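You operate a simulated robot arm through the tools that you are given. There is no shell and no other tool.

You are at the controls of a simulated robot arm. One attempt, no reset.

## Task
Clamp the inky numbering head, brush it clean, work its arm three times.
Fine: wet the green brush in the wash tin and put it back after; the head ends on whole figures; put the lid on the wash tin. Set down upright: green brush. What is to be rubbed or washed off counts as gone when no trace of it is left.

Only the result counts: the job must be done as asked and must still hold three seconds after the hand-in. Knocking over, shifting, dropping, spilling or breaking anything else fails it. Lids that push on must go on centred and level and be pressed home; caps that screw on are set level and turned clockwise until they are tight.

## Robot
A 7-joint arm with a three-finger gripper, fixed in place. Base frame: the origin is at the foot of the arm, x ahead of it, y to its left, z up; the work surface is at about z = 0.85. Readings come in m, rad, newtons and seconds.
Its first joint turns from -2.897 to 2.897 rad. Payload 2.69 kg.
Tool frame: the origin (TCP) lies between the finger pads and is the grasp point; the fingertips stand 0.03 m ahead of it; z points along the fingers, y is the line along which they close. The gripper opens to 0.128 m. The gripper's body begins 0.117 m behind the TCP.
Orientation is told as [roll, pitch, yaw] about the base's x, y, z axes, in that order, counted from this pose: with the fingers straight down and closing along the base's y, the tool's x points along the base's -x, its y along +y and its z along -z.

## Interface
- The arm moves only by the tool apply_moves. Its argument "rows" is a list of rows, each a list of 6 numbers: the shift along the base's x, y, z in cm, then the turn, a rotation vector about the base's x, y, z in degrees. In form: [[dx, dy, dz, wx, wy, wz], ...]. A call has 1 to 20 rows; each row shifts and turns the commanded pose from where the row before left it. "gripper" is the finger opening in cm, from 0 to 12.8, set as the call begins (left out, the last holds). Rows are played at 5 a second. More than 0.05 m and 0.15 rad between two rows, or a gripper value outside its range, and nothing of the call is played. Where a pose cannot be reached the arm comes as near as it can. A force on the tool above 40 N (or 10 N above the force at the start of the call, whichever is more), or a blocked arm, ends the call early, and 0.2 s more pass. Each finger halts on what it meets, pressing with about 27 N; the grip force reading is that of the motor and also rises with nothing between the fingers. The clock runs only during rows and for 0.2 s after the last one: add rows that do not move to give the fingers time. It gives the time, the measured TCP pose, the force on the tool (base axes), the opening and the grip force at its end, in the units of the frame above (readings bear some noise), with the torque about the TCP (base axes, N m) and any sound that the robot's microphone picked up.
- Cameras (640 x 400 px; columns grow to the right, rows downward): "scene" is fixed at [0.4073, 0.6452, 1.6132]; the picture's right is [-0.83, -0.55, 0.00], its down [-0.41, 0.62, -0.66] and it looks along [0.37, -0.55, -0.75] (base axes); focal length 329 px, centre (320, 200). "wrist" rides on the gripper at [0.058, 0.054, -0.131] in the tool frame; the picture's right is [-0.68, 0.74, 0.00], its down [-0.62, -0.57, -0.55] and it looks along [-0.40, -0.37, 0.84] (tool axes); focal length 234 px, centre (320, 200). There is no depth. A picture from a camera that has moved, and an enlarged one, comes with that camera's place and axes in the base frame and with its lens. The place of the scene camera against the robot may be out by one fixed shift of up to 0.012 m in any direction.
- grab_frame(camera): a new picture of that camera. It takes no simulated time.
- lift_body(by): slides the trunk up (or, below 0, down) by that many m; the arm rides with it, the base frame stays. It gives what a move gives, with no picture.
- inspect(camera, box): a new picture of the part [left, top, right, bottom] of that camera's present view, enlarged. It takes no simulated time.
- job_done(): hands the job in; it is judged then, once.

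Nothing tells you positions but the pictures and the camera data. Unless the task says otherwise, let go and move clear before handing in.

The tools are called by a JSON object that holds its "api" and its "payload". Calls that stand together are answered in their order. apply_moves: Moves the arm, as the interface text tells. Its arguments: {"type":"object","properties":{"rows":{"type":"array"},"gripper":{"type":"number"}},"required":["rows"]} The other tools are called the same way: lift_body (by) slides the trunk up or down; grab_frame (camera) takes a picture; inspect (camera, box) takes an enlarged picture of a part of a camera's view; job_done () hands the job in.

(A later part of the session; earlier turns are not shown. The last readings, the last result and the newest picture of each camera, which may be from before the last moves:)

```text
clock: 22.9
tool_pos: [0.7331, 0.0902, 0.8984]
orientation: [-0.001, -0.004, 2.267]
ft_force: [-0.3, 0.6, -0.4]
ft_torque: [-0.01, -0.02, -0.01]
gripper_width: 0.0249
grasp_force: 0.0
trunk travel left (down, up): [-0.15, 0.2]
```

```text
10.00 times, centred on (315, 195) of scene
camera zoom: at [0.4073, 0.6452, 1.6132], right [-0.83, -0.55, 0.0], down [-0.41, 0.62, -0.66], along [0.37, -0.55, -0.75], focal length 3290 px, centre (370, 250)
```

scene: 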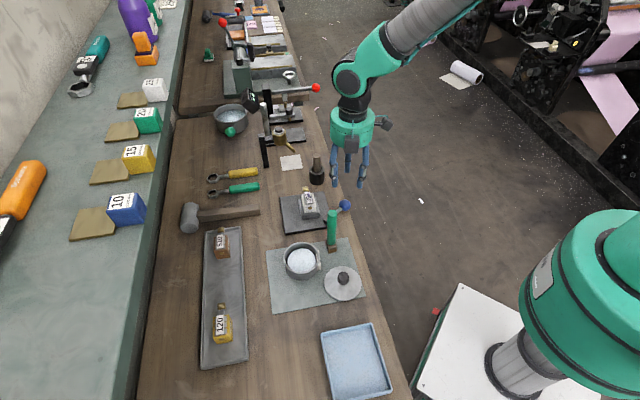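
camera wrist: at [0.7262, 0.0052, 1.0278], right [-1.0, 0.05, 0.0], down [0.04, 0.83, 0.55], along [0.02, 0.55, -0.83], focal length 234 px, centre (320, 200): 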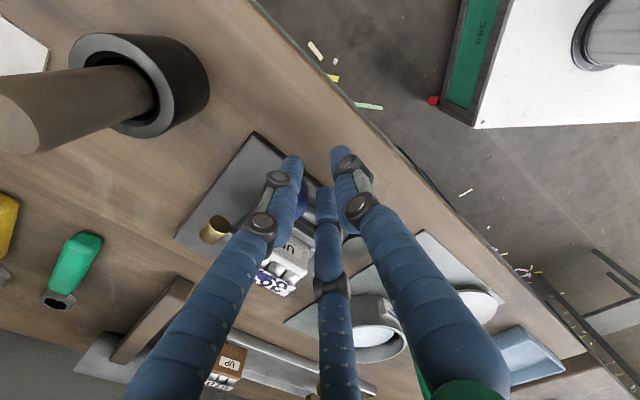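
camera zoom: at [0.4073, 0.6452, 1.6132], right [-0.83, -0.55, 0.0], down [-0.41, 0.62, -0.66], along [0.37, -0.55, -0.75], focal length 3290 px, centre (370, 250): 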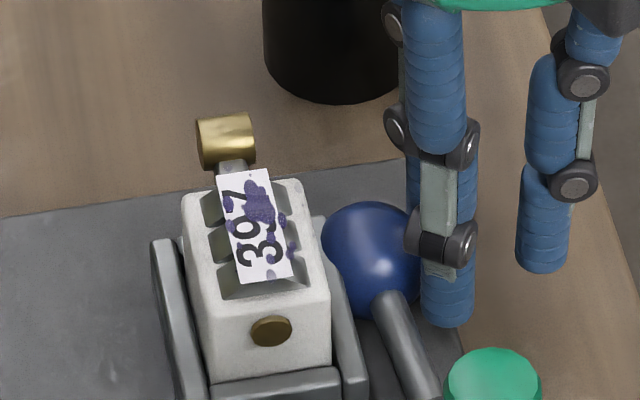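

Still free. Pushing further.

{"api": "apply_moves", "payload": {"rows": [[0.2, 0.2, 0, 0, 0, 0], [0.2, 0.2, 0, 0, 0, 0], [0, 0, 0, 0, 0, 0]]}}

{"api": "inspect", "payload": {"camera": "scene", "box": [285, 175, 345, 215]}}

{"api": "inspect", "payload": {"camera": "wrist", "box": [170, 110, 370, 310]}}

```text
clock: 23.6
tool_pos: [0.7338, 0.0892, 0.8978]
orientation: [0.002, -0.008, 2.265]
ft_force: [-3.1, -8.3, 1.8]
ft_torque: [-0.19, 0.02, -0.19]
gripper_width: 0.0246
grasp_force: 0.0
trunk travel left (down, up): [-0.15, 0.2]
stopped in row 3: the force on the tool passed its limit at 42 N (the readings are from after the stop); the commanded pose is now the measured one
```

```text
10.00 times, centred on (315, 195) of scene
camera zoom: at [0.4073, 0.6452, 1.6132], right [-0.83, -0.55, 0.0], down [-0.41, 0.62, -0.66], along [0.37, -0.55, -0.75], focal length 3290 px, centre (370, 250)
```

zoom: 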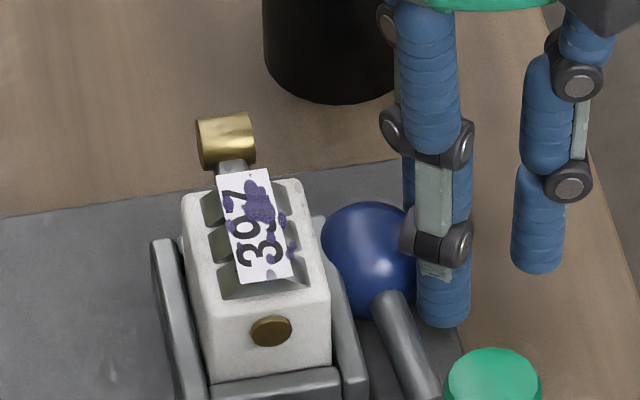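

```text
2.00 times, centred on (270, 210) of wrist
camera zoom: at [0.7319, 0.0093, 1.0268], right [-1.0, 0.05, 0.01], down [0.04, 0.83, 0.55], along [0.02, 0.55, -0.83], focal length 468 px, centre (420, 180)
```

zoom: 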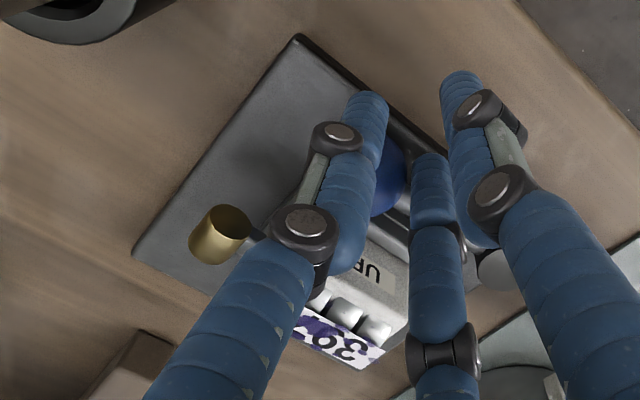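

The lever has met a firm stop lying along the vise. I'll check whether the jaw moved up to the head at this end.

{"api": "inspect", "payload": {"camera": "scene", "box": [285, 180, 335, 215]}}

{"api": "inspect", "payload": {"camera": "scene", "box": [260, 170, 380, 245]}}

```text
11.43 times, centred on (310, 198) of scene
camera zoom: at [0.4073, 0.6452, 1.6132], right [-0.83, -0.55, 0.0], down [-0.41, 0.62, -0.66], along [0.37, -0.55, -0.75], focal length 3760 px, centre (434, 229)
```

zoom: 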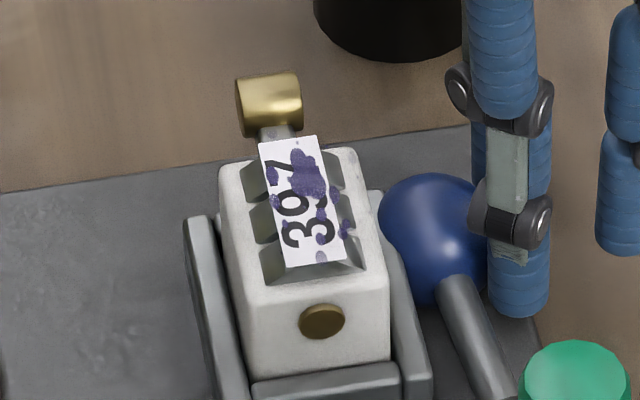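

```text
5.33 times, centred on (320, 208) of scene
camera zoom: at [0.4073, 0.6452, 1.6132], right [-0.83, -0.55, 0.0], down [-0.41, 0.62, -0.66], along [0.37, -0.55, -0.75], focal length 1755 px, centre (320, 160)
```

zoom: 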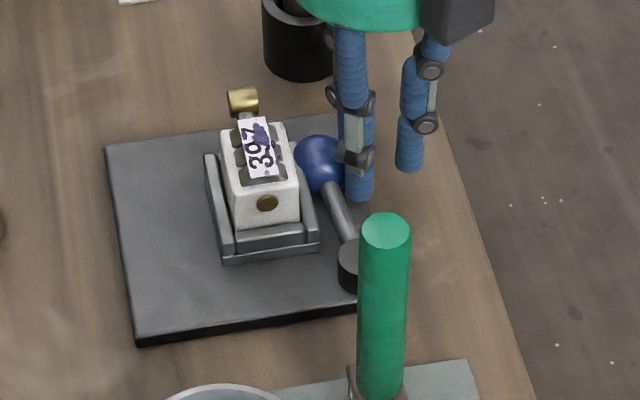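

The jaw shows no visible change, so I can't tell yet which end is "clamped". I'll back off and get clearer views of the lever and vise from above.

{"api": "apply_moves", "payload": {"rows": [[-0.7, -0.7, 0, 0, 0, 0], [-1, -1, 1, 0, 0, 0], [-1, -1, 4, 0, 0, 0], [-1, -1, 5, 0, 0, 0], [-1, -1, 5, 0, 0, 0], [-1, -1, 4, 0, 0, 0], [-1, -1, 0, 0, 0, -8], [-1, -1, 0, 0, 0, -8], [0, 0, 0, 0, 0, -8], [0, 0, 0, 0, 0, -8], [0, 0, 0, 0, 0, -8], [0, 0, 0, 0, 0, 0]]}}

{"api": "grab_frame", "payload": {"camera": "wrist"}}

{"api": "inspect", "payload": {"camera": "scene", "box": [285, 180, 335, 215]}}

```text
refused: row 4 steps farther than a row can; nothing moved
```

```text
taken
camera wrist: at [0.7319, 0.0093, 1.0268], right [-1.0, 0.05, 0.01], down [0.04, 0.83, 0.55], along [0.02, 0.55, -0.83], focal length 234 px, centre (320, 200)
```

wrist: 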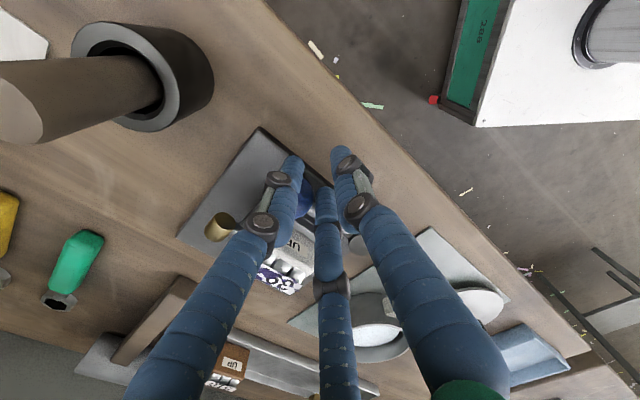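

```text
11.43 times, centred on (310, 198) of scene
camera zoom: at [0.4073, 0.6452, 1.6132], right [-0.83, -0.55, 0.0], down [-0.41, 0.62, -0.66], along [0.37, -0.55, -0.75], focal length 3760 px, centre (434, 229)
```

zoom: 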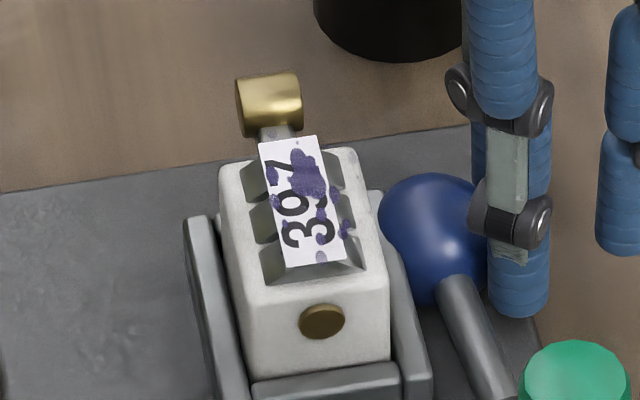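

The step was too long. I'll repeat the retreat with smaller rows.

{"api": "apply_moves", "payload": {"rows": [[-0.7, -0.7, 0, 0, 0, 0], [-1, -1, 1, 0, 0, 0], [-1, -1, 4, 0, 0, 0], [-1, -1, 4, 0, 0, 0], [-1, -1, 4, 0, 0, 0], [-1, -1, 4, 0, 0, 0], [-1, -1, 2, 0, 0, -8], [-1, -1, 0, 0, 0, -8], [0, 0, 0, 0, 0, -8], [0, 0, 0, 0, 0, -8], [0, 0, 0, 0, 0, -8], [0, 0, 0, 0, 0, 0]]}}

{"api": "grab_frame", "payload": {"camera": "wrist"}}

{"api": "inspect", "payload": {"camera": "scene", "box": [285, 180, 335, 215]}}

```text
clock: 26.2
tool_pos: [0.6585, 0.0128, 1.0875]
orientation: [0.001, -0.005, 1.569]
ft_force: [-0.7, -0.2, 0.3]
ft_torque: [0.02, 0.0, -0.02]
gripper_width: 0.0245
grasp_force: 0.0
trunk travel left (down, up): [-0.15, 0.2]
```

```text
taken
camera wrist: at [0.6052, -0.0459, 1.217], right [-0.73, 0.68, 0.0], down [0.57, 0.61, 0.55], along [0.37, 0.41, -0.83], focal length 234 px, centre (320, 200)
```

wrist: 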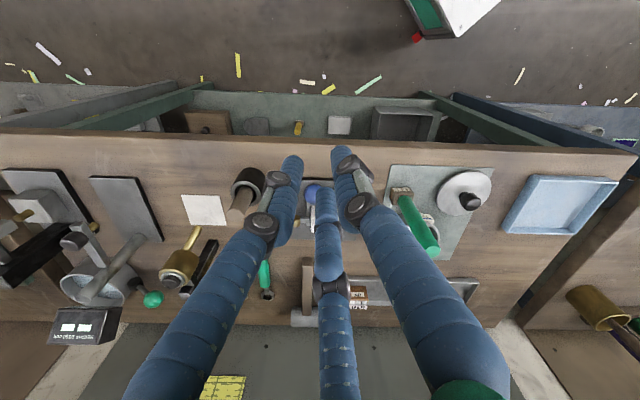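

```text
11.43 times, centred on (310, 198) of scene
camera zoom: at [0.4073, 0.6452, 1.6132], right [-0.83, -0.55, 0.0], down [-0.41, 0.62, -0.66], along [0.37, -0.55, -0.75], focal length 3760 px, centre (434, 229)
```

zoom: 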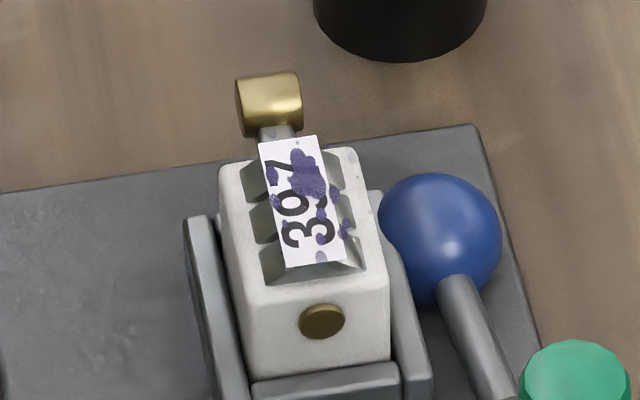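

To compare exactly, I'll go back to the starting pose and take the same wrist enlargement of the vise as at the beginning.

{"api": "apply_moves", "payload": {"rows": [[0, 0, 2.5, 0, 0, -7.5], [0, 0, 2.5, 0, 0, -7.5], [0, 0, 2.5, 0, 0, -7.5], [0.8, 1.6, 2, 0, 0, -7.5], [0.8, 1.6, 2, 0, 0, -7.5], [0.8, 1.6, 2, 0, 0, -7.5], [0.8, 1.6, 1, 0, 0, -7.5], [0.8, 1.6, 1, 0, 0, -7.5], [0.8, 1.6, 1, 0, 0, -7.5], [0.8, 1.6, 1, 0, 0, -7.5], [0.8, 1.6, 0.38, 0, 0, -7.5], [0.8, 1.6, 0, 0, 0, -7.5], [0.78, 1.33, 0, 0, 0, 0], [0, 0, 0, 0, 0, 0]], "gripper": 12.8}}

{"api": "inspect", "payload": {"camera": "wrist", "box": [250, 60, 380, 150]}}

{"api": "inspect", "payload": {"camera": "wrist", "box": [300, 90, 350, 145]}}

```text
clock: 29.2
tool_pos: [0.7382, 0.1717, 1.2662]
orientation: [0.0, -0.006, -0.003]
ft_force: [0.1, 0.0, -0.2]
ft_torque: [0.0, 0.0, 0.04]
gripper_width: 0.1279
grasp_force: 0.2
trunk travel left (down, up): [-0.15, 0.2]
```

```text
4.44 times, centred on (315, 105) of wrist
camera zoom: at [0.6802, 0.2246, 1.3963], right [0.68, 0.73, 0.0], down [0.61, -0.57, 0.55], along [0.41, -0.37, -0.83], focal length 1041 px, centre (342, 622)
```

zoom: 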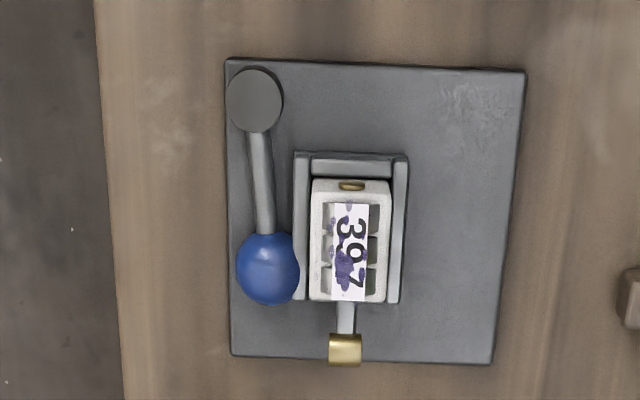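

```text
7.27 times, centred on (325, 118) of wrist
camera zoom: at [0.6802, 0.2246, 1.3963], right [0.68, 0.73, 0.0], down [0.61, -0.57, 0.55], along [0.41, -0.37, -0.83], focal length 1703 px, centre (284, 800)
```

zoom: 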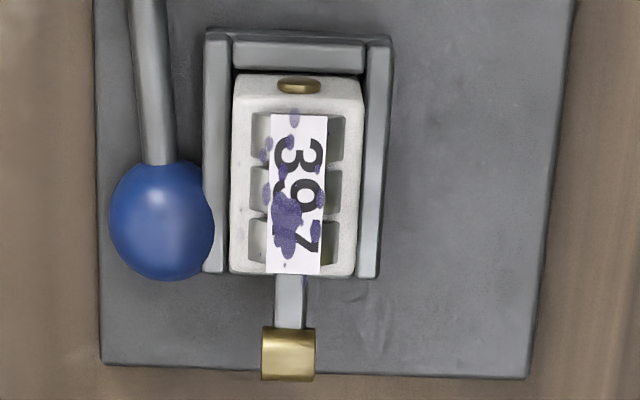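

The lever now lies parallel beside the vise after about 57° (1 rad) of travel. I'll zoom on where the knob meets the wall, to tell a hinge stop from the knob simply hitting the wall.

{"api": "inspect", "payload": {"camera": "wrist", "box": [294, 108, 324, 128]}}

{"api": "inspect", "payload": {"camera": "scene", "box": [304, 188, 334, 208]}}

```text
16.00 times, centred on (309, 118) of wrist
camera zoom: at [0.6802, 0.2246, 1.3963], right [0.68, 0.73, 0.0], down [0.61, -0.57, 0.55], along [0.41, -0.37, -0.83], focal length 3747 px, centre (496, 1512)
```

zoom: 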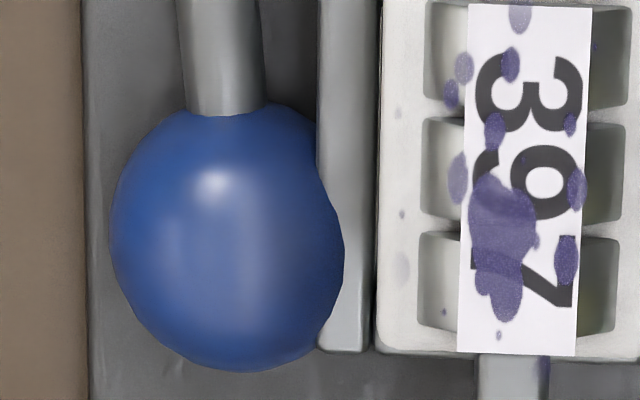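

```text
16.00 times, centred on (319, 198) of scene
camera zoom: at [0.4073, 0.6452, 1.6132], right [-0.83, -0.55, 0.0], down [-0.41, 0.62, -0.66], along [0.37, -0.55, -0.75], focal length 5264 px, centre (336, 232)
```

zoom: 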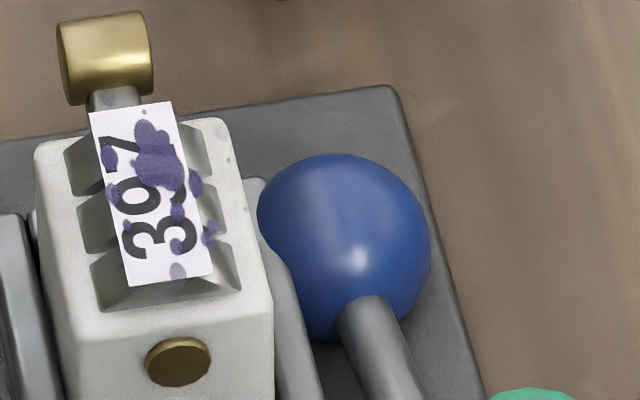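

The knob cuts visibly into the wall, so what stopped it was the hinge's own limit, about 1 rad from the start. I take the lever as fully closed. Next is the green brush, with its axis at about (0.648, 0.221) and its top near z = 1.003.

{"api": "apply_moves", "payload": {"rows": [[-2, 1.1, -3, 0, 0, 0], [-2, 1.1, -3, 0, 0, 0], [-2, 1.1, -3, 0, 0.34, 0.17], [-2, 1.1, -3, 0, 0, 0], [-1, 0.5, -3, 0, 0, 0], [0, 0, -2.5, 0, 0, 0], [0, 0, 0, 0, 0, 0]], "gripper": 6.5}}

{"api": "grab_frame", "payload": {"camera": "wrist"}}

{"api": "inspect", "payload": {"camera": "scene", "box": [270, 170, 390, 250]}}

```text
clock: 30.8
tool_pos: [0.6498, 0.2205, 1.0894]
orientation: [0.003, 0.001, 0.0]
ft_force: [0.8, -0.6, -0.6]
ft_torque: [0.0, 0.03, -0.02]
gripper_width: 0.065
grasp_force: 0.0
trunk travel left (down, up): [-0.15, 0.2]
```

```text
taken
camera wrist: at [0.5915, 0.2727, 1.2206], right [0.68, 0.74, 0.0], down [0.62, -0.57, 0.55], along [0.4, -0.37, -0.84], focal length 234 px, centre (320, 200)
```

wrist: 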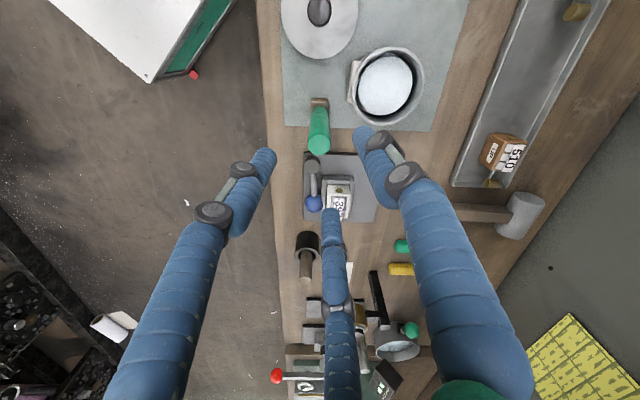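

```text
5.00 times, centred on (330, 210) of scene
camera zoom: at [0.4073, 0.6452, 1.6132], right [-0.83, -0.55, 0.0], down [-0.41, 0.62, -0.66], along [0.37, -0.55, -0.75], focal length 1645 px, centre (270, 150)
```

zoom: 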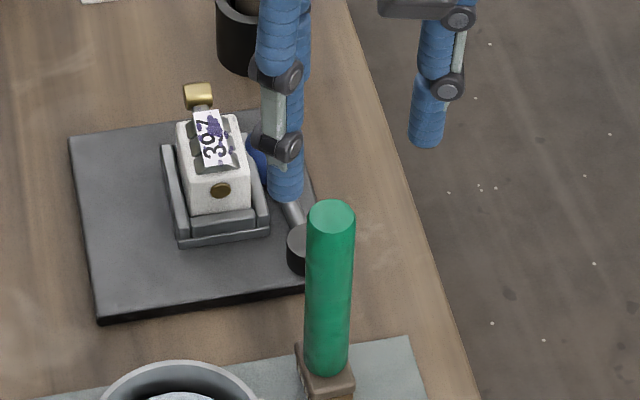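

The handle is centred under the hand to within about 2 mm. I'm descending around it, then gripping.

{"api": "apply_moves", "payload": {"rows": [[-0.2, 0, -3, 0, 0, 0], [0, 0, -3, 0, 0, 0], [0, 0, -3, 0, 0, 0], [0, 0, -2, 0, 0, 0], [0, 0, -1.4, 0, 0, 0], [0, 0, 0, 0, 0, 0]]}}

{"api": "grab_frame", "payload": {"camera": "wrist"}}

{"api": "inspect", "payload": {"camera": "scene", "box": [270, 190, 390, 270]}}

```text
clock: 32.2
tool_pos: [0.6479, 0.22, 0.9663]
orientation: [0.002, 0.002, 0.0]
ft_force: [0.8, 0.7, -0.7]
ft_torque: [-0.01, 0.02, -0.05]
gripper_width: 0.0649
grasp_force: 0.0
trunk travel left (down, up): [-0.15, 0.2]
```

```text
taken
camera wrist: at [0.5882, 0.2727, 1.0969], right [0.68, 0.74, 0.0], down [0.62, -0.57, 0.55], along [0.4, -0.37, -0.84], focal length 234 px, centre (320, 200)
```

wrist: 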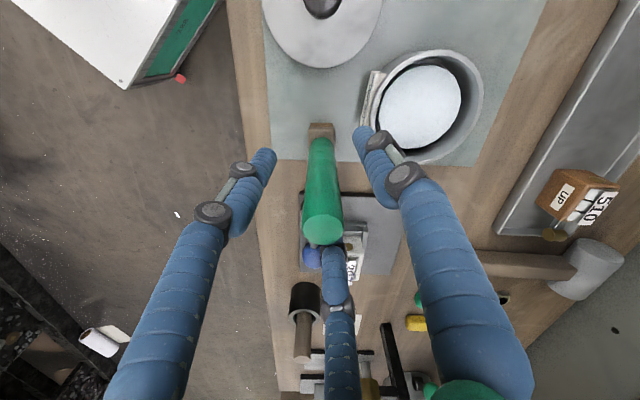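

```text
5.00 times, centred on (330, 230) of scene
camera zoom: at [0.4073, 0.6452, 1.6132], right [-0.83, -0.55, 0.0], down [-0.41, 0.62, -0.66], along [0.37, -0.55, -0.75], focal length 1645 px, centre (270, 50)
```

zoom: 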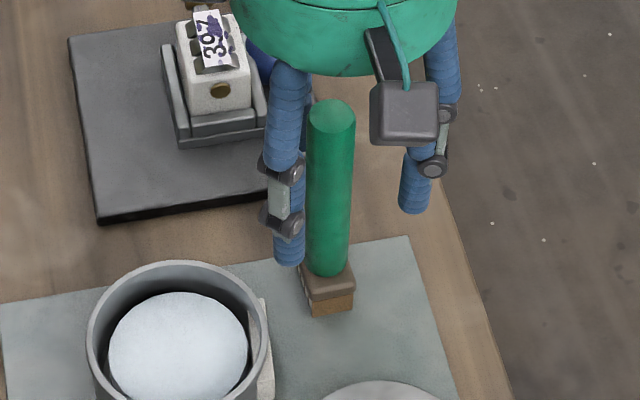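

The fingers surround the handle. Closing to grip.

{"api": "apply_moves", "payload": {"rows": [[0, 0, 0, 0, 0, 0], [0, 0, 0, 0, 0, 0], [0, 0, 0, 0, 0, 0], [0, 0, 0, 0, 0, 0]], "gripper": 1}}

{"api": "grab_frame", "payload": {"camera": "wrist"}}

{"api": "inspect", "payload": {"camera": "scene", "box": [270, 190, 390, 270]}}

```text
clock: 33.2
tool_pos: [0.6453, 0.2194, 0.9669]
orientation: [0.001, 0.001, 0.0]
ft_force: [-0.3, 0.1, -0.5]
ft_torque: [0.02, 0.01, 0.01]
gripper_width: 0.0221
grasp_force: 26.3
trunk travel left (down, up): [-0.15, 0.2]
```

```text
taken
camera wrist: at [0.5881, 0.2727, 1.097], right [0.68, 0.74, 0.0], down [0.62, -0.57, 0.55], along [0.4, -0.37, -0.84], focal length 234 px, centre (320, 200)
```

wrist: 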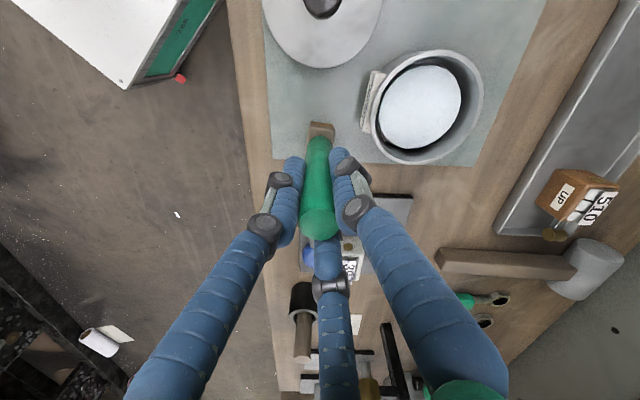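

```text
5.00 times, centred on (330, 230) of scene
camera zoom: at [0.4073, 0.6452, 1.6132], right [-0.83, -0.55, 0.0], down [-0.41, 0.62, -0.66], along [0.37, -0.55, -0.75], focal length 1645 px, centre (270, 50)
```

zoom: 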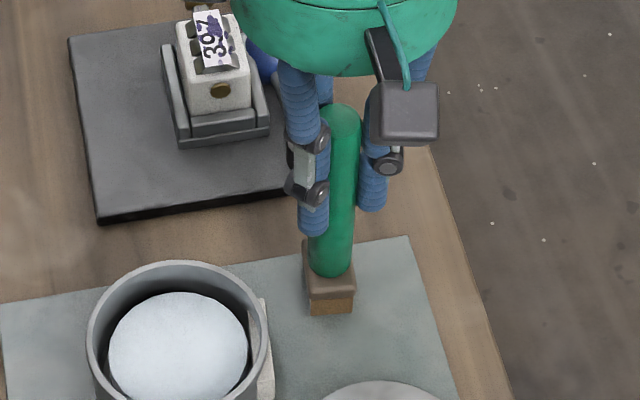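

Gripping tilted the handle by a couple of degrees, so the hand was about 3 mm off centre. I'll open, shift, and grip again so the brush stays upright.

{"api": "apply_moves", "payload": {"rows": [[0, 0, 0, 0, 0, 0], [0, 0, 0, 0, 0, 0], [0.25, 0.15, 0, 0, 0, 0], [0, 0, 0, 0, 0, 0]], "gripper": 4.5}}

{"api": "inspect", "payload": {"camera": "scene", "box": [270, 190, 390, 270]}}

{"api": "apply_moves", "payload": {"rows": [[0, 0, 0, 0, 0, 0], [0, 0, 0, 0, 0, 0], [0, 0, 0, 0, 0, 0], [0, 0, 0, 0, 0, 0]], "gripper": 1}}

{"api": "inspect", "payload": {"camera": "scene", "box": [270, 190, 390, 270]}}

```text
clock: 34.2
tool_pos: [0.6478, 0.2216, 0.9656]
orientation: [0.002, 0.0, 0.0]
ft_force: [0.1, 0.0, 0.6]
ft_torque: [-0.02, 0.02, 0.02]
gripper_width: 0.045
grasp_force: 0.0
trunk travel left (down, up): [-0.15, 0.2]
```

```text
5.00 times, centred on (330, 230) of scene
camera zoom: at [0.4073, 0.6452, 1.6132], right [-0.83, -0.55, 0.0], down [-0.41, 0.62, -0.66], along [0.37, -0.55, -0.75], focal length 1645 px, centre (270, 50)
```

zoom: 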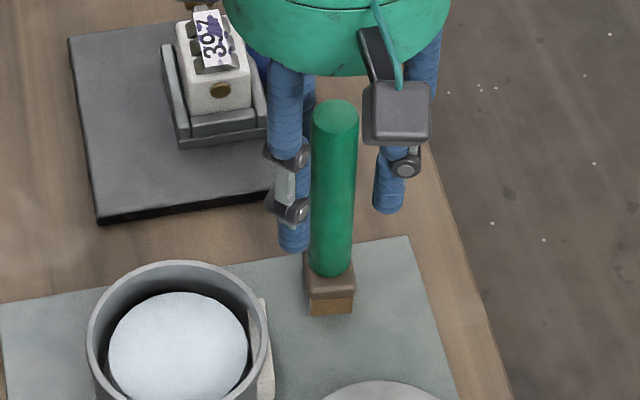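

```text
clock: 35.2
tool_pos: [0.6489, 0.2205, 0.9664]
orientation: [0.001, 0.0, 0.0]
ft_force: [0.5, 1.3, 1.1]
ft_torque: [0.06, -0.02, 0.02]
gripper_width: 0.0219
grasp_force: 26.6
trunk travel left (down, up): [-0.15, 0.2]
```

```text
5.00 times, centred on (330, 230) of scene
camera zoom: at [0.4073, 0.6452, 1.6132], right [-0.83, -0.55, 0.0], down [-0.41, 0.62, -0.66], along [0.37, -0.55, -0.75], focal length 1645 px, centre (270, 50)
```

zoom: 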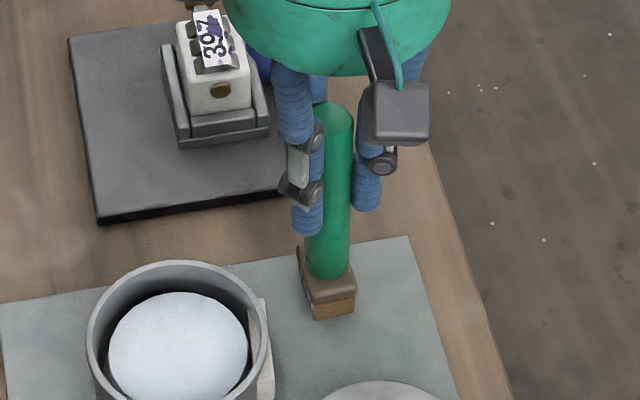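

The brush is held nearly upright. I'll lift it straight up, then carry it over the tin, whose centre is about (0.676, 0.311).

{"api": "apply_moves", "payload": {"rows": [[0, 0, 1, 0, 0, 0], [0, 0, 3, 0, 0, 0], [0, 0, 3, 0, 0, 0], [0, 0, 3, 0, 0, 0], [0, 0, 0, 0, 0, 0]]}}

{"api": "grab_frame", "payload": {"camera": "wrist"}}

{"api": "inspect", "payload": {"camera": "scene", "box": [260, 170, 380, 250]}}

```text
clock: 36.4
tool_pos: [0.6481, 0.2201, 1.0667]
orientation: [0.002, 0.0, -0.002]
ft_force: [-0.3, -0.5, -1.0]
ft_torque: [0.02, -0.01, 0.0]
gripper_width: 0.0218
grasp_force: 26.7
trunk travel left (down, up): [-0.15, 0.2]
```

```text
taken
camera wrist: at [0.5905, 0.2733, 1.1974], right [0.68, 0.74, 0.0], down [0.62, -0.57, 0.55], along [0.4, -0.37, -0.84], focal length 234 px, centre (320, 200)
```

wrist: 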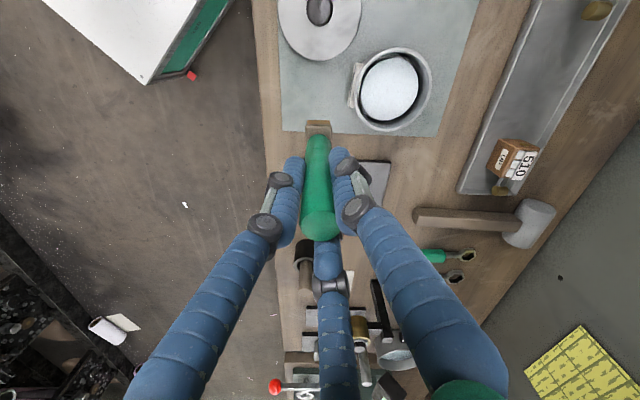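

```text
5.00 times, centred on (320, 210) of scene
camera zoom: at [0.4073, 0.6452, 1.6132], right [-0.83, -0.55, 0.0], down [-0.41, 0.62, -0.66], along [0.37, -0.55, -0.75], focal length 1645 px, centre (320, 150)
```

zoom: 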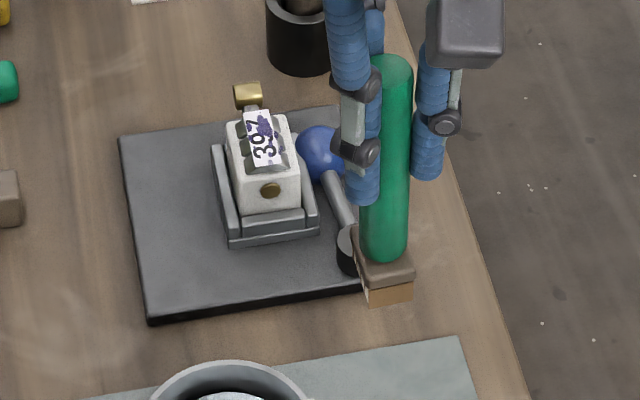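

The brush hangs clear. I'm moving over the tin centre.

{"api": "apply_moves", "payload": {"rows": [[0.7, 2.2, 0, 0, 0, 0], [0.7, 2.2, 0, 0, 0, 0], [0.7, 2.2, 0, 0, 0, 0], [0.7, 2.3, 0, 0, 0, 0], [0, 0, 0, 0, 0, 0]]}}

{"api": "grab_frame", "payload": {"camera": "wrist"}}

{"api": "inspect", "payload": {"camera": "scene", "box": [240, 190, 360, 290]}}

```text
clock: 37.6
tool_pos: [0.6772, 0.3116, 1.0678]
orientation: [0.003, 0.002, 0.0]
ft_force: [0.6, -0.5, -0.6]
ft_torque: [-0.01, 0.04, 0.02]
gripper_width: 0.0219
grasp_force: 27.2
trunk travel left (down, up): [-0.15, 0.2]
```

```text
taken
camera wrist: at [0.6184, 0.3637, 1.1972], right [0.68, 0.74, 0.0], down [0.62, -0.57, 0.55], along [0.4, -0.37, -0.84], focal length 234 px, centre (320, 200)
```

wrist: 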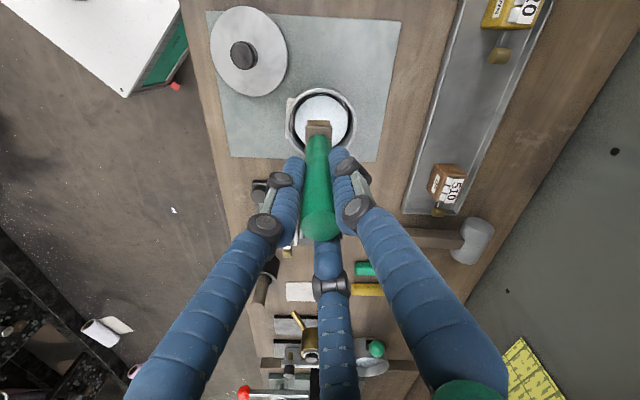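

```text
4.00 times, centred on (300, 240) of scene
camera zoom: at [0.4073, 0.6452, 1.6132], right [-0.83, -0.55, 0.0], down [-0.41, 0.62, -0.66], along [0.37, -0.55, -0.75], focal length 1316 px, centre (400, 40)
```

zoom: 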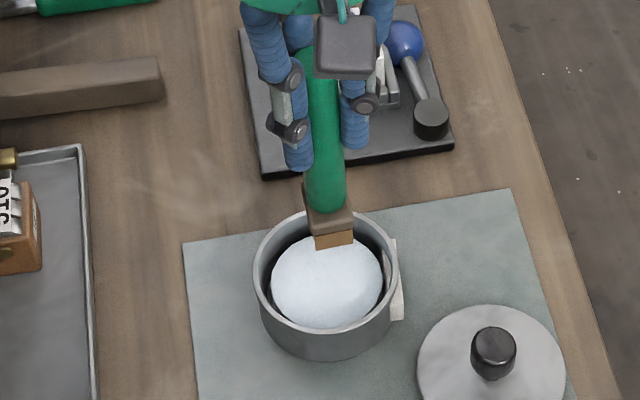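

The brush is centred over the tin to within about 5 mm. I'm lowering it into the wash, slowly towards the end.

{"api": "apply_moves", "payload": {"rows": [[0.2, 0.1, -2, 0, 0, 0], [0, 0, -2, 0, 0, 0], [0, 0, -2, 0, 0, 0], [0, 0, -1, 0, 0, 0], [0, 0, -1, 0, 0, 0], [0, 0, -0.5, 0, 0, 0], [0, 0, -0.4, 0, 0, 0], [0, 0, 0, 0, 0, 0]]}}

{"api": "grab_frame", "payload": {"camera": "wrist"}}

{"api": "inspect", "payload": {"camera": "scene", "box": [240, 210, 360, 300]}}

```text
clock: 39.4
tool_pos: [0.6786, 0.3122, 0.9785]
orientation: [0.004, -0.002, -0.001]
ft_force: [-1.9, -3.3, 25.0]
ft_torque: [-0.26, 0.0, 0.04]
gripper_width: 0.022
grasp_force: 27.6
trunk travel left (down, up): [-0.15, 0.2]
```

```text
taken
camera wrist: at [0.6207, 0.3645, 1.1098], right [0.68, 0.74, 0.0], down [0.62, -0.57, 0.55], along [0.41, -0.37, -0.84], focal length 234 px, centre (320, 200)
```

wrist: 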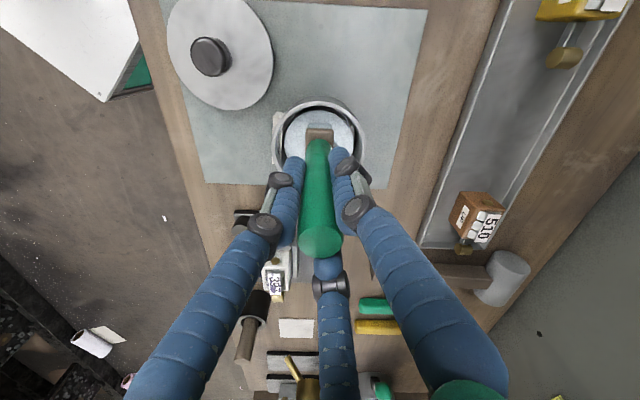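

```text
4.44 times, centred on (300, 255) of scene
camera zoom: at [0.4073, 0.6452, 1.6132], right [-0.83, -0.55, 0.0], down [-0.41, 0.62, -0.66], along [0.37, -0.55, -0.75], focal length 1462 px, centre (409, -44)
```

zoom: 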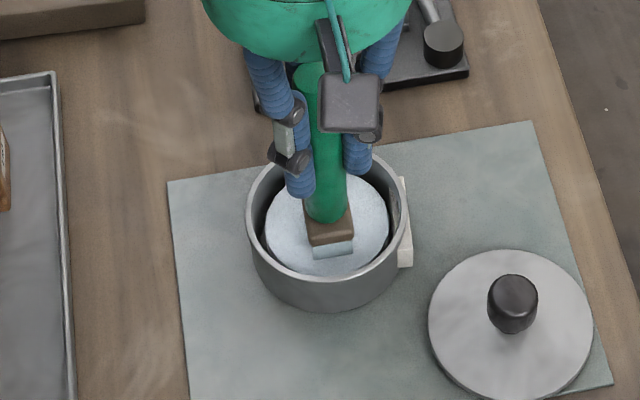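

The bristles are in the wash and pressing on the tin floor at about 25 N. I'll ease up slightly, swirl gently, then lift out.

{"api": "apply_moves", "payload": {"rows": [[0, 0, 0.3, 0, 0, 0], [0.3, 0, 0, 0, 0, 0], [-0.6, 0, 0, 0, 0, 0], [0.3, 0, 0, 0, 0, 0], [0, 0, 0, 0, 0, 0]]}}

{"api": "inspect", "payload": {"camera": "scene", "box": [270, 220, 340, 280]}}

```text
clock: 40.6
tool_pos: [0.6774, 0.3114, 0.9808]
orientation: [0.002, 0.002, -0.001]
ft_force: [-1.2, 0.1, 0.6]
ft_torque: [-0.01, 0.04, -0.02]
gripper_width: 0.0218
grasp_force: 27.1
trunk travel left (down, up): [-0.15, 0.2]
```

```text
6.67 times, centred on (305, 250) of scene
camera zoom: at [0.4073, 0.6452, 1.6132], right [-0.83, -0.55, 0.0], down [-0.41, 0.62, -0.66], along [0.37, -0.55, -0.75], focal length 2194 px, centre (420, -133)
```

zoom: 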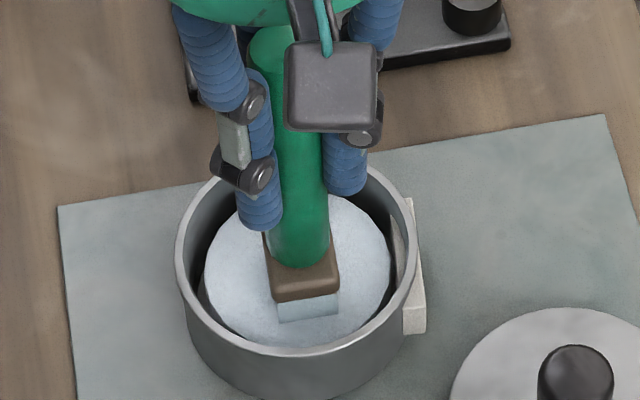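

The bristles have turned pale blue, which shows they are wet. Lifting out and checking.

{"api": "apply_moves", "payload": {"rows": [[0, 0, 1, 0, 0, 0], [0, 0, 2, 0, 0, 0], [0, 0, 3, 0, 0, 0], [0, 0, 3, 0, 0, 0], [0, 0, 1, 0, 0, 0], [0, 0, 0, 0, 0, 0]]}}

{"api": "inspect", "payload": {"camera": "scene", "box": [250, 190, 370, 290]}}

{"api": "grab_frame", "payload": {"camera": "wrist"}}

```text
clock: 42.0
tool_pos: [0.678, 0.3121, 1.0802]
orientation: [0.002, 0.001, 0.0]
ft_force: [-0.5, -0.3, -1.0]
ft_torque: [0.02, -0.02, 0.03]
gripper_width: 0.0219
grasp_force: 26.7
trunk travel left (down, up): [-0.15, 0.2]
```

```text
4.00 times, centred on (310, 240) of scene
camera zoom: at [0.4073, 0.6452, 1.6132], right [-0.83, -0.55, 0.0], down [-0.41, 0.62, -0.66], along [0.37, -0.55, -0.75], focal length 1316 px, centre (360, 40)
```

zoom: 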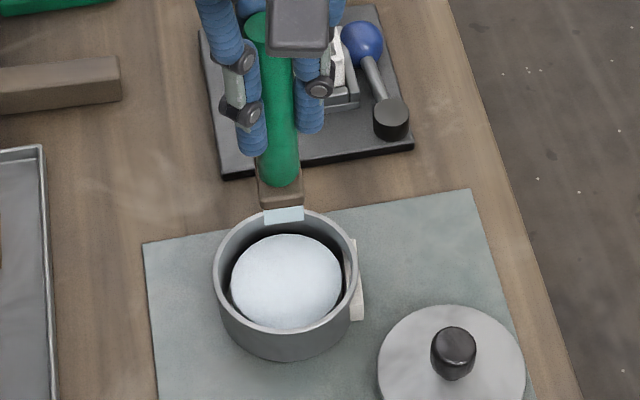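

```text
taken
camera wrist: at [0.6206, 0.365, 1.2108], right [0.68, 0.74, 0.0], down [0.62, -0.57, 0.55], along [0.4, -0.37, -0.84], focal length 234 px, centre (320, 200)
```

wrist: 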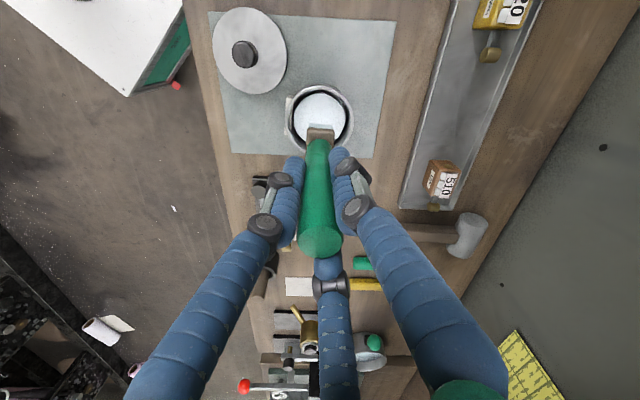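

The brush is wet, and it slid about 1 cm up in the grip. Its bottom is now roughly 10 cm below the TCP. I'll carry it over the head, whose top centre is about (0.765, 0.153) at z ≈ 0.92.

{"api": "apply_moves", "payload": {"rows": [[1, -2, 0, 0, 0, 0], [1.5, -3, 0, 0, 0, 0], [1.5, -3, 0, 0, 0, 0], [1.5, -3, 0, 0, 0, 0], [1.6, -2.6, 0, 0, 0, 0], [1.6, -2.3, 0, 0, 0, 0], [0, 0, 0, 0, 0, 0]]}}

{"api": "grab_frame", "payload": {"camera": "wrist"}}

{"api": "inspect", "payload": {"camera": "scene", "box": [270, 150, 350, 220]}}

```text
clock: 43.6
tool_pos: [0.7657, 0.1527, 1.0811]
orientation: [0.001, 0.002, 0.0]
ft_force: [0.3, -0.2, -0.7]
ft_torque: [0.08, 0.0, 0.03]
gripper_width: 0.0224
grasp_force: 27.0
trunk travel left (down, up): [-0.15, 0.2]
```

```text
taken
camera wrist: at [0.7081, 0.205, 1.2111], right [0.68, 0.74, 0.0], down [0.62, -0.57, 0.55], along [0.4, -0.37, -0.84], focal length 234 px, centre (320, 200)
```

wrist: 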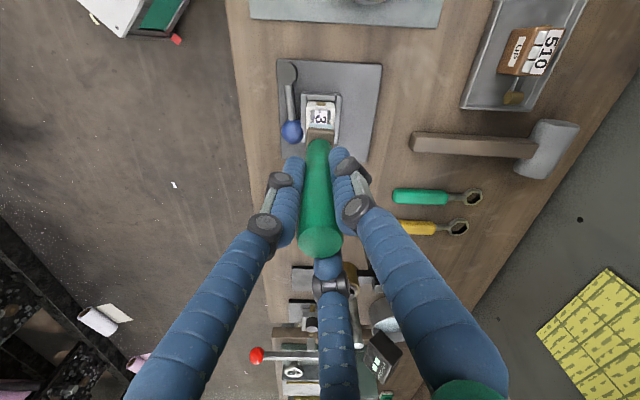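

```text
5.71 times, centred on (310, 185) of scene
camera zoom: at [0.4073, 0.6452, 1.6132], right [-0.83, -0.55, 0.0], down [-0.41, 0.62, -0.66], along [0.37, -0.55, -0.75], focal length 1880 px, centre (377, 286)
```

zoom: 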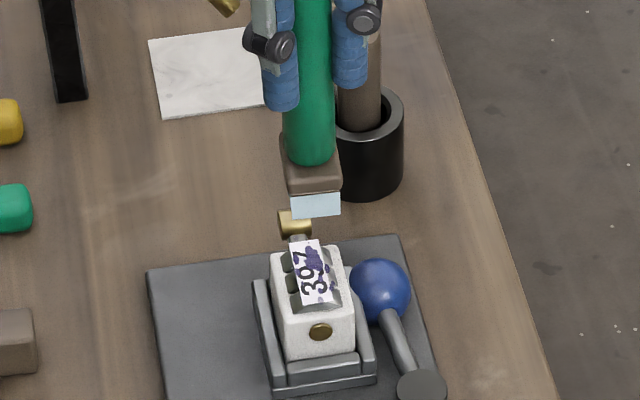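

The brush lines up over the figures. I'm lowering carefully to light contact.

{"api": "apply_moves", "payload": {"rows": [[0, 0, -2, 0, 0, 0], [0, 0, -2, 0, 0, 0], [0, 0, -0.8, 0, 0, 0], [0, 0, -0.3, 0, 0, 0], [0, 0, 0, 0, 0, 0]]}}

{"api": "inspect", "payload": {"camera": "scene", "box": [280, 165, 340, 220]}}

```text
clock: 44.8
tool_pos: [0.7663, 0.154, 1.0311]
orientation: [0.001, 0.001, 0.0]
ft_force: [-0.9, -0.6, -1.1]
ft_torque: [0.01, -0.01, -0.03]
gripper_width: 0.0219
grasp_force: 26.6
trunk travel left (down, up): [-0.15, 0.2]
```

```text
7.27 times, centred on (310, 192) of scene
camera zoom: at [0.4073, 0.6452, 1.6132], right [-0.83, -0.55, 0.0], down [-0.41, 0.62, -0.66], along [0.37, -0.55, -0.75], focal length 2393 px, centre (393, 254)
```

zoom: 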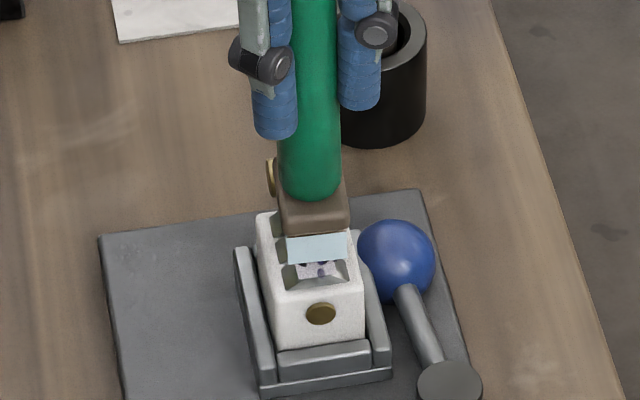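

Nearly touching. Lowering in 2 mm steps.

{"api": "apply_moves", "payload": {"rows": [[0, 0, -0.2, 0, 0, 0], [0, 0, -0.2, 0, 0, 0], [0, 0, 0, 0, 0, 0]]}}

{"api": "inspect", "payload": {"camera": "scene", "box": [280, 165, 340, 220]}}

```text
clock: 45.6
tool_pos: [0.7655, 0.1525, 1.0247]
orientation: [0.002, -0.001, 0.0]
ft_force: [0.1, 0.2, -0.7]
ft_torque: [0.0, -0.01, 0.0]
gripper_width: 0.022
grasp_force: 26.8
trunk travel left (down, up): [-0.15, 0.2]
```

```text
7.27 times, centred on (310, 192) of scene
camera zoom: at [0.4073, 0.6452, 1.6132], right [-0.83, -0.55, 0.0], down [-0.41, 0.62, -0.66], along [0.37, -0.55, -0.75], focal length 2393 px, centre (393, 254)
```

zoom: 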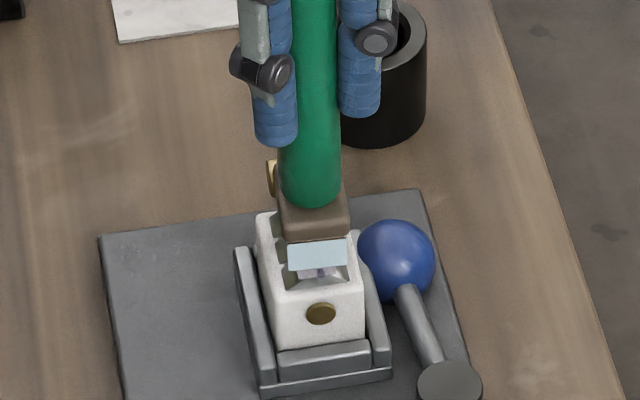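

{"api": "apply_moves", "payload": {"rows": [[0, 0, -0.2, 0, 0, 0], [0, 0, -0.2, 0, 0, 0], [0, 0, 0, 0, 0, 0]]}}

{"api": "inspect", "payload": {"camera": "scene", "box": [280, 165, 340, 220]}}

```text
clock: 46.4
tool_pos: [0.7661, 0.1534, 1.0219]
orientation: [0.002, 0.0, -0.001]
ft_force: [-0.4, -0.1, -1.7]
ft_torque: [-0.02, 0.02, 0.02]
gripper_width: 0.022
grasp_force: 26.5
trunk travel left (down, up): [-0.15, 0.2]
```

```text
7.27 times, centred on (310, 192) of scene
camera zoom: at [0.4073, 0.6452, 1.6132], right [-0.83, -0.55, 0.0], down [-0.41, 0.62, -0.66], along [0.37, -0.55, -0.75], focal length 2393 px, centre (393, 254)
```

zoom: 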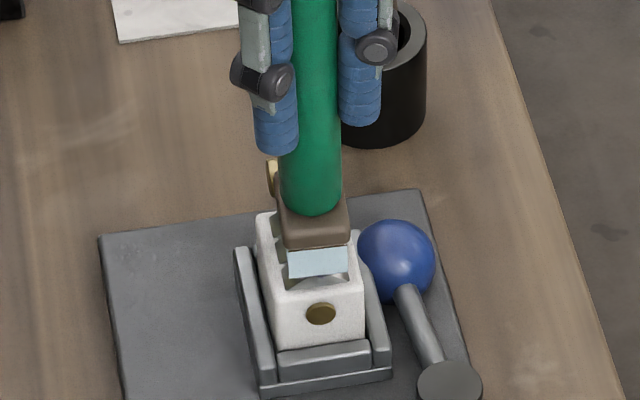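

{"api": "apply_moves", "payload": {"rows": [[0, 0, -0.15, 0, 0, 0], [0, 0, -0.15, 0, 0, 0], [0, 0, 0, 0, 0, 0]]}}

{"api": "inspect", "payload": {"camera": "scene", "box": [280, 165, 340, 220]}}

```text
clock: 47.2
tool_pos: [0.7655, 0.1536, 1.019]
orientation: [0.003, -0.001, 0.0]
ft_force: [0.7, 0.7, -1.0]
ft_torque: [-0.02, 0.01, 0.0]
gripper_width: 0.0219
grasp_force: 26.9
trunk travel left (down, up): [-0.15, 0.2]
```

```text
7.27 times, centred on (310, 192) of scene
camera zoom: at [0.4073, 0.6452, 1.6132], right [-0.83, -0.55, 0.0], down [-0.41, 0.62, -0.66], along [0.37, -0.55, -0.75], focal length 2393 px, centre (393, 254)
```

zoom: 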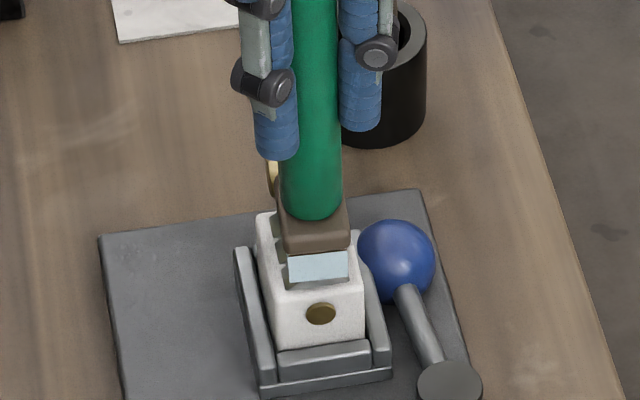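

There is still no force, though the bristles look about level with the figures. I'll try a light stroke across and see whether the ink changes.

{"api": "apply_moves", "payload": {"rows": [[0.5, 0.5, 0, 0, 0, 0], [-0.5, -0.5, 0, 0, 0, 0], [-0.5, -0.5, 0, 0, 0, 0], [-0.5, -0.5, 0, 0, 0, 0], [-0.5, -0.5, 0, 0, 0, 0], [0, 0, 0, 0, 0, 0]]}}

{"api": "inspect", "payload": {"camera": "scene", "box": [280, 165, 340, 220]}}

```text
clock: 48.6
tool_pos: [0.7504, 0.1363, 1.0188]
orientation: [0.001, 0.002, -0.001]
ft_force: [-0.1, 0.7, -1.3]
ft_torque: [-0.01, -0.03, -0.02]
gripper_width: 0.0217
grasp_force: 26.6
trunk travel left (down, up): [-0.15, 0.2]
```

```text
7.27 times, centred on (310, 192) of scene
camera zoom: at [0.4073, 0.6452, 1.6132], right [-0.83, -0.55, 0.0], down [-0.41, 0.62, -0.66], along [0.37, -0.55, -0.75], focal length 2393 px, centre (393, 254)
```

zoom: 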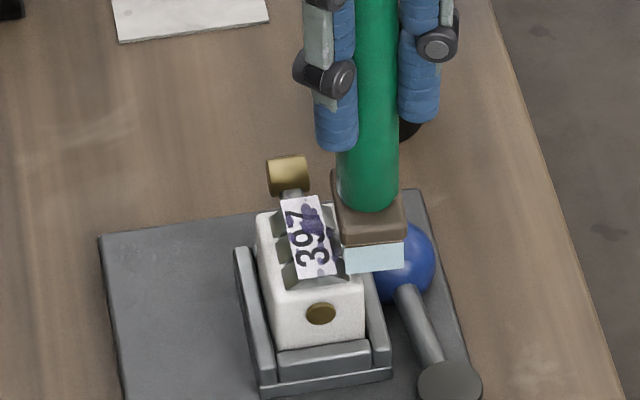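

No ink has moved, so the bristles aren't touching yet. I'll go back over the centre slightly higher and step down until I feel contact.

{"api": "apply_moves", "payload": {"rows": [[0, 0, 0.8, 0, 0, 0], [0.7, 0.8, 0, 0, 0, 0], [0.7, 0.7, 0, 0, 0, 0], [0, 0, -0.4, 0, 0, 0], [0, 0, -0.4, 0, 0, 0], [0, 0, -0.1, 0, 0, 0], [0, 0, -0.1, 0, 0, 0], [0, 0, 0, 0, 0, 0]]}}

{"api": "apply_moves", "payload": {"rows": [[0, 0, -0.1, 0, 0, 0], [0, 0, -0.1, 0, 0, 0], [0, 0, 0, 0, 0, 0]]}}

{"api": "inspect", "payload": {"camera": "scene", "box": [280, 165, 340, 220]}}

```text
clock: 50.4
tool_pos: [0.7645, 0.1532, 1.0187]
orientation: [0.002, -0.002, 0.0]
ft_force: [-2.3, -0.5, 15.1]
ft_torque: [-0.1, 0.16, -0.01]
gripper_width: 0.0217
grasp_force: 26.8
trunk travel left (down, up): [-0.15, 0.2]
```

```text
clock: 51.2
tool_pos: [0.7647, 0.1522, 1.0165]
orientation: [0.001, -0.002, -0.001]
ft_force: [0.8, -1.1, 23.4]
ft_torque: [0.02, -0.15, -0.04]
gripper_width: 0.022
grasp_force: 27.2
trunk travel left (down, up): [-0.15, 0.2]
```

```text
7.27 times, centred on (310, 192) of scene
camera zoom: at [0.4073, 0.6452, 1.6132], right [-0.83, -0.55, 0.0], down [-0.41, 0.62, -0.66], along [0.37, -0.55, -0.75], focal length 2393 px, centre (393, 254)
```

zoom: 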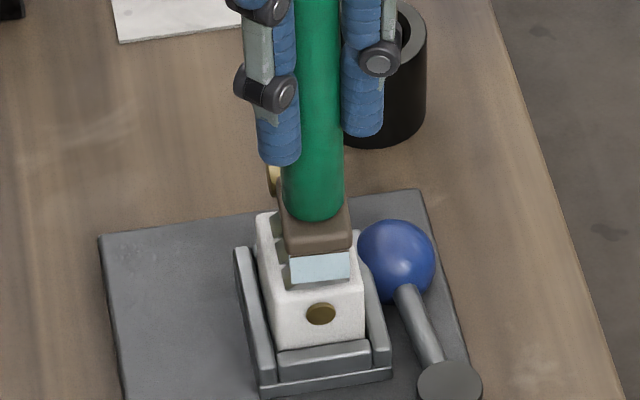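

I have contact at TCP z ≈ 1.018. I'll ease to about 10 N and make strokes along the figures.

{"api": "apply_moves", "payload": {"rows": [[0, 0, 0.1, 0, 0, 0], [0.35, -0.35, 0, 0, 0, 0], [0.35, -0.35, 0, 0, 0, 0], [-0.35, 0.35, 0, 0, 0, 0], [-0.35, 0.35, 0, 0, 0, 0], [-0.35, 0.35, 0, 0, 0, 0], [-0.35, 0.35, 0, 0, 0, 0], [0.35, -0.35, 0, 0, 0, 0], [0.35, -0.35, 0, 0, 0, 0], [0, 0, 0, 0, 0, 0]]}}

{"api": "apply_moves", "payload": {"rows": [[0.35, 0.35, 0, 0, 0, 0], [0.35, 0.35, 0, 0, 0, 0], [-0.35, -0.35, 0, 0, 0, 0], [-0.35, -0.35, 0, 0, 0, 0], [-0.35, -0.35, 0, 0, 0, 0], [-0.35, -0.35, 0, 0, 0, 0], [0.35, 0.35, 0, 0, 0, 0], [0.35, 0.35, 0, 0, 0, 0], [0, 0, 0, 0, 0, 0]]}}

{"api": "inspect", "payload": {"camera": "scene", "box": [280, 165, 340, 220]}}

```text
clock: 53.4
tool_pos: [0.7639, 0.1532, 1.0167]
orientation: [0.002, 0.002, 0.0]
ft_force: [-0.1, 0.8, 1.6]
ft_torque: [0.05, 0.08, 0.0]
gripper_width: 0.0218
grasp_force: 27.5
trunk travel left (down, up): [-0.15, 0.2]
```

```text
clock: 55.4
tool_pos: [0.7652, 0.1534, 1.0164]
orientation: [0.003, 0.0, -0.001]
ft_force: [0.0, -0.5, -0.9]
ft_torque: [0.01, 0.03, -0.03]
gripper_width: 0.022
grasp_force: 27.0
trunk travel left (down, up): [-0.15, 0.2]
```

```text
7.27 times, centred on (310, 192) of scene
camera zoom: at [0.4073, 0.6452, 1.6132], right [-0.83, -0.55, 0.0], down [-0.41, 0.62, -0.66], along [0.37, -0.55, -0.75], focal length 2393 px, centre (393, 254)
```

zoom: 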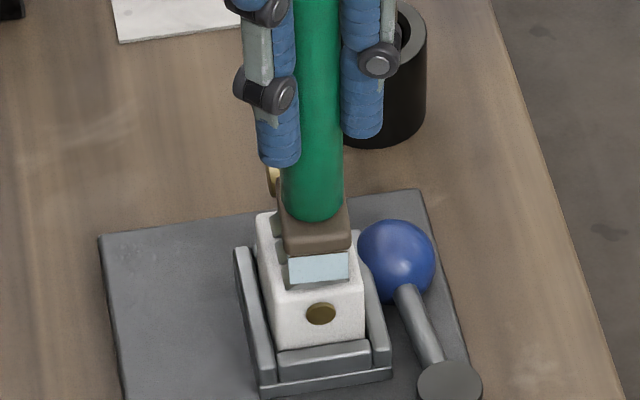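

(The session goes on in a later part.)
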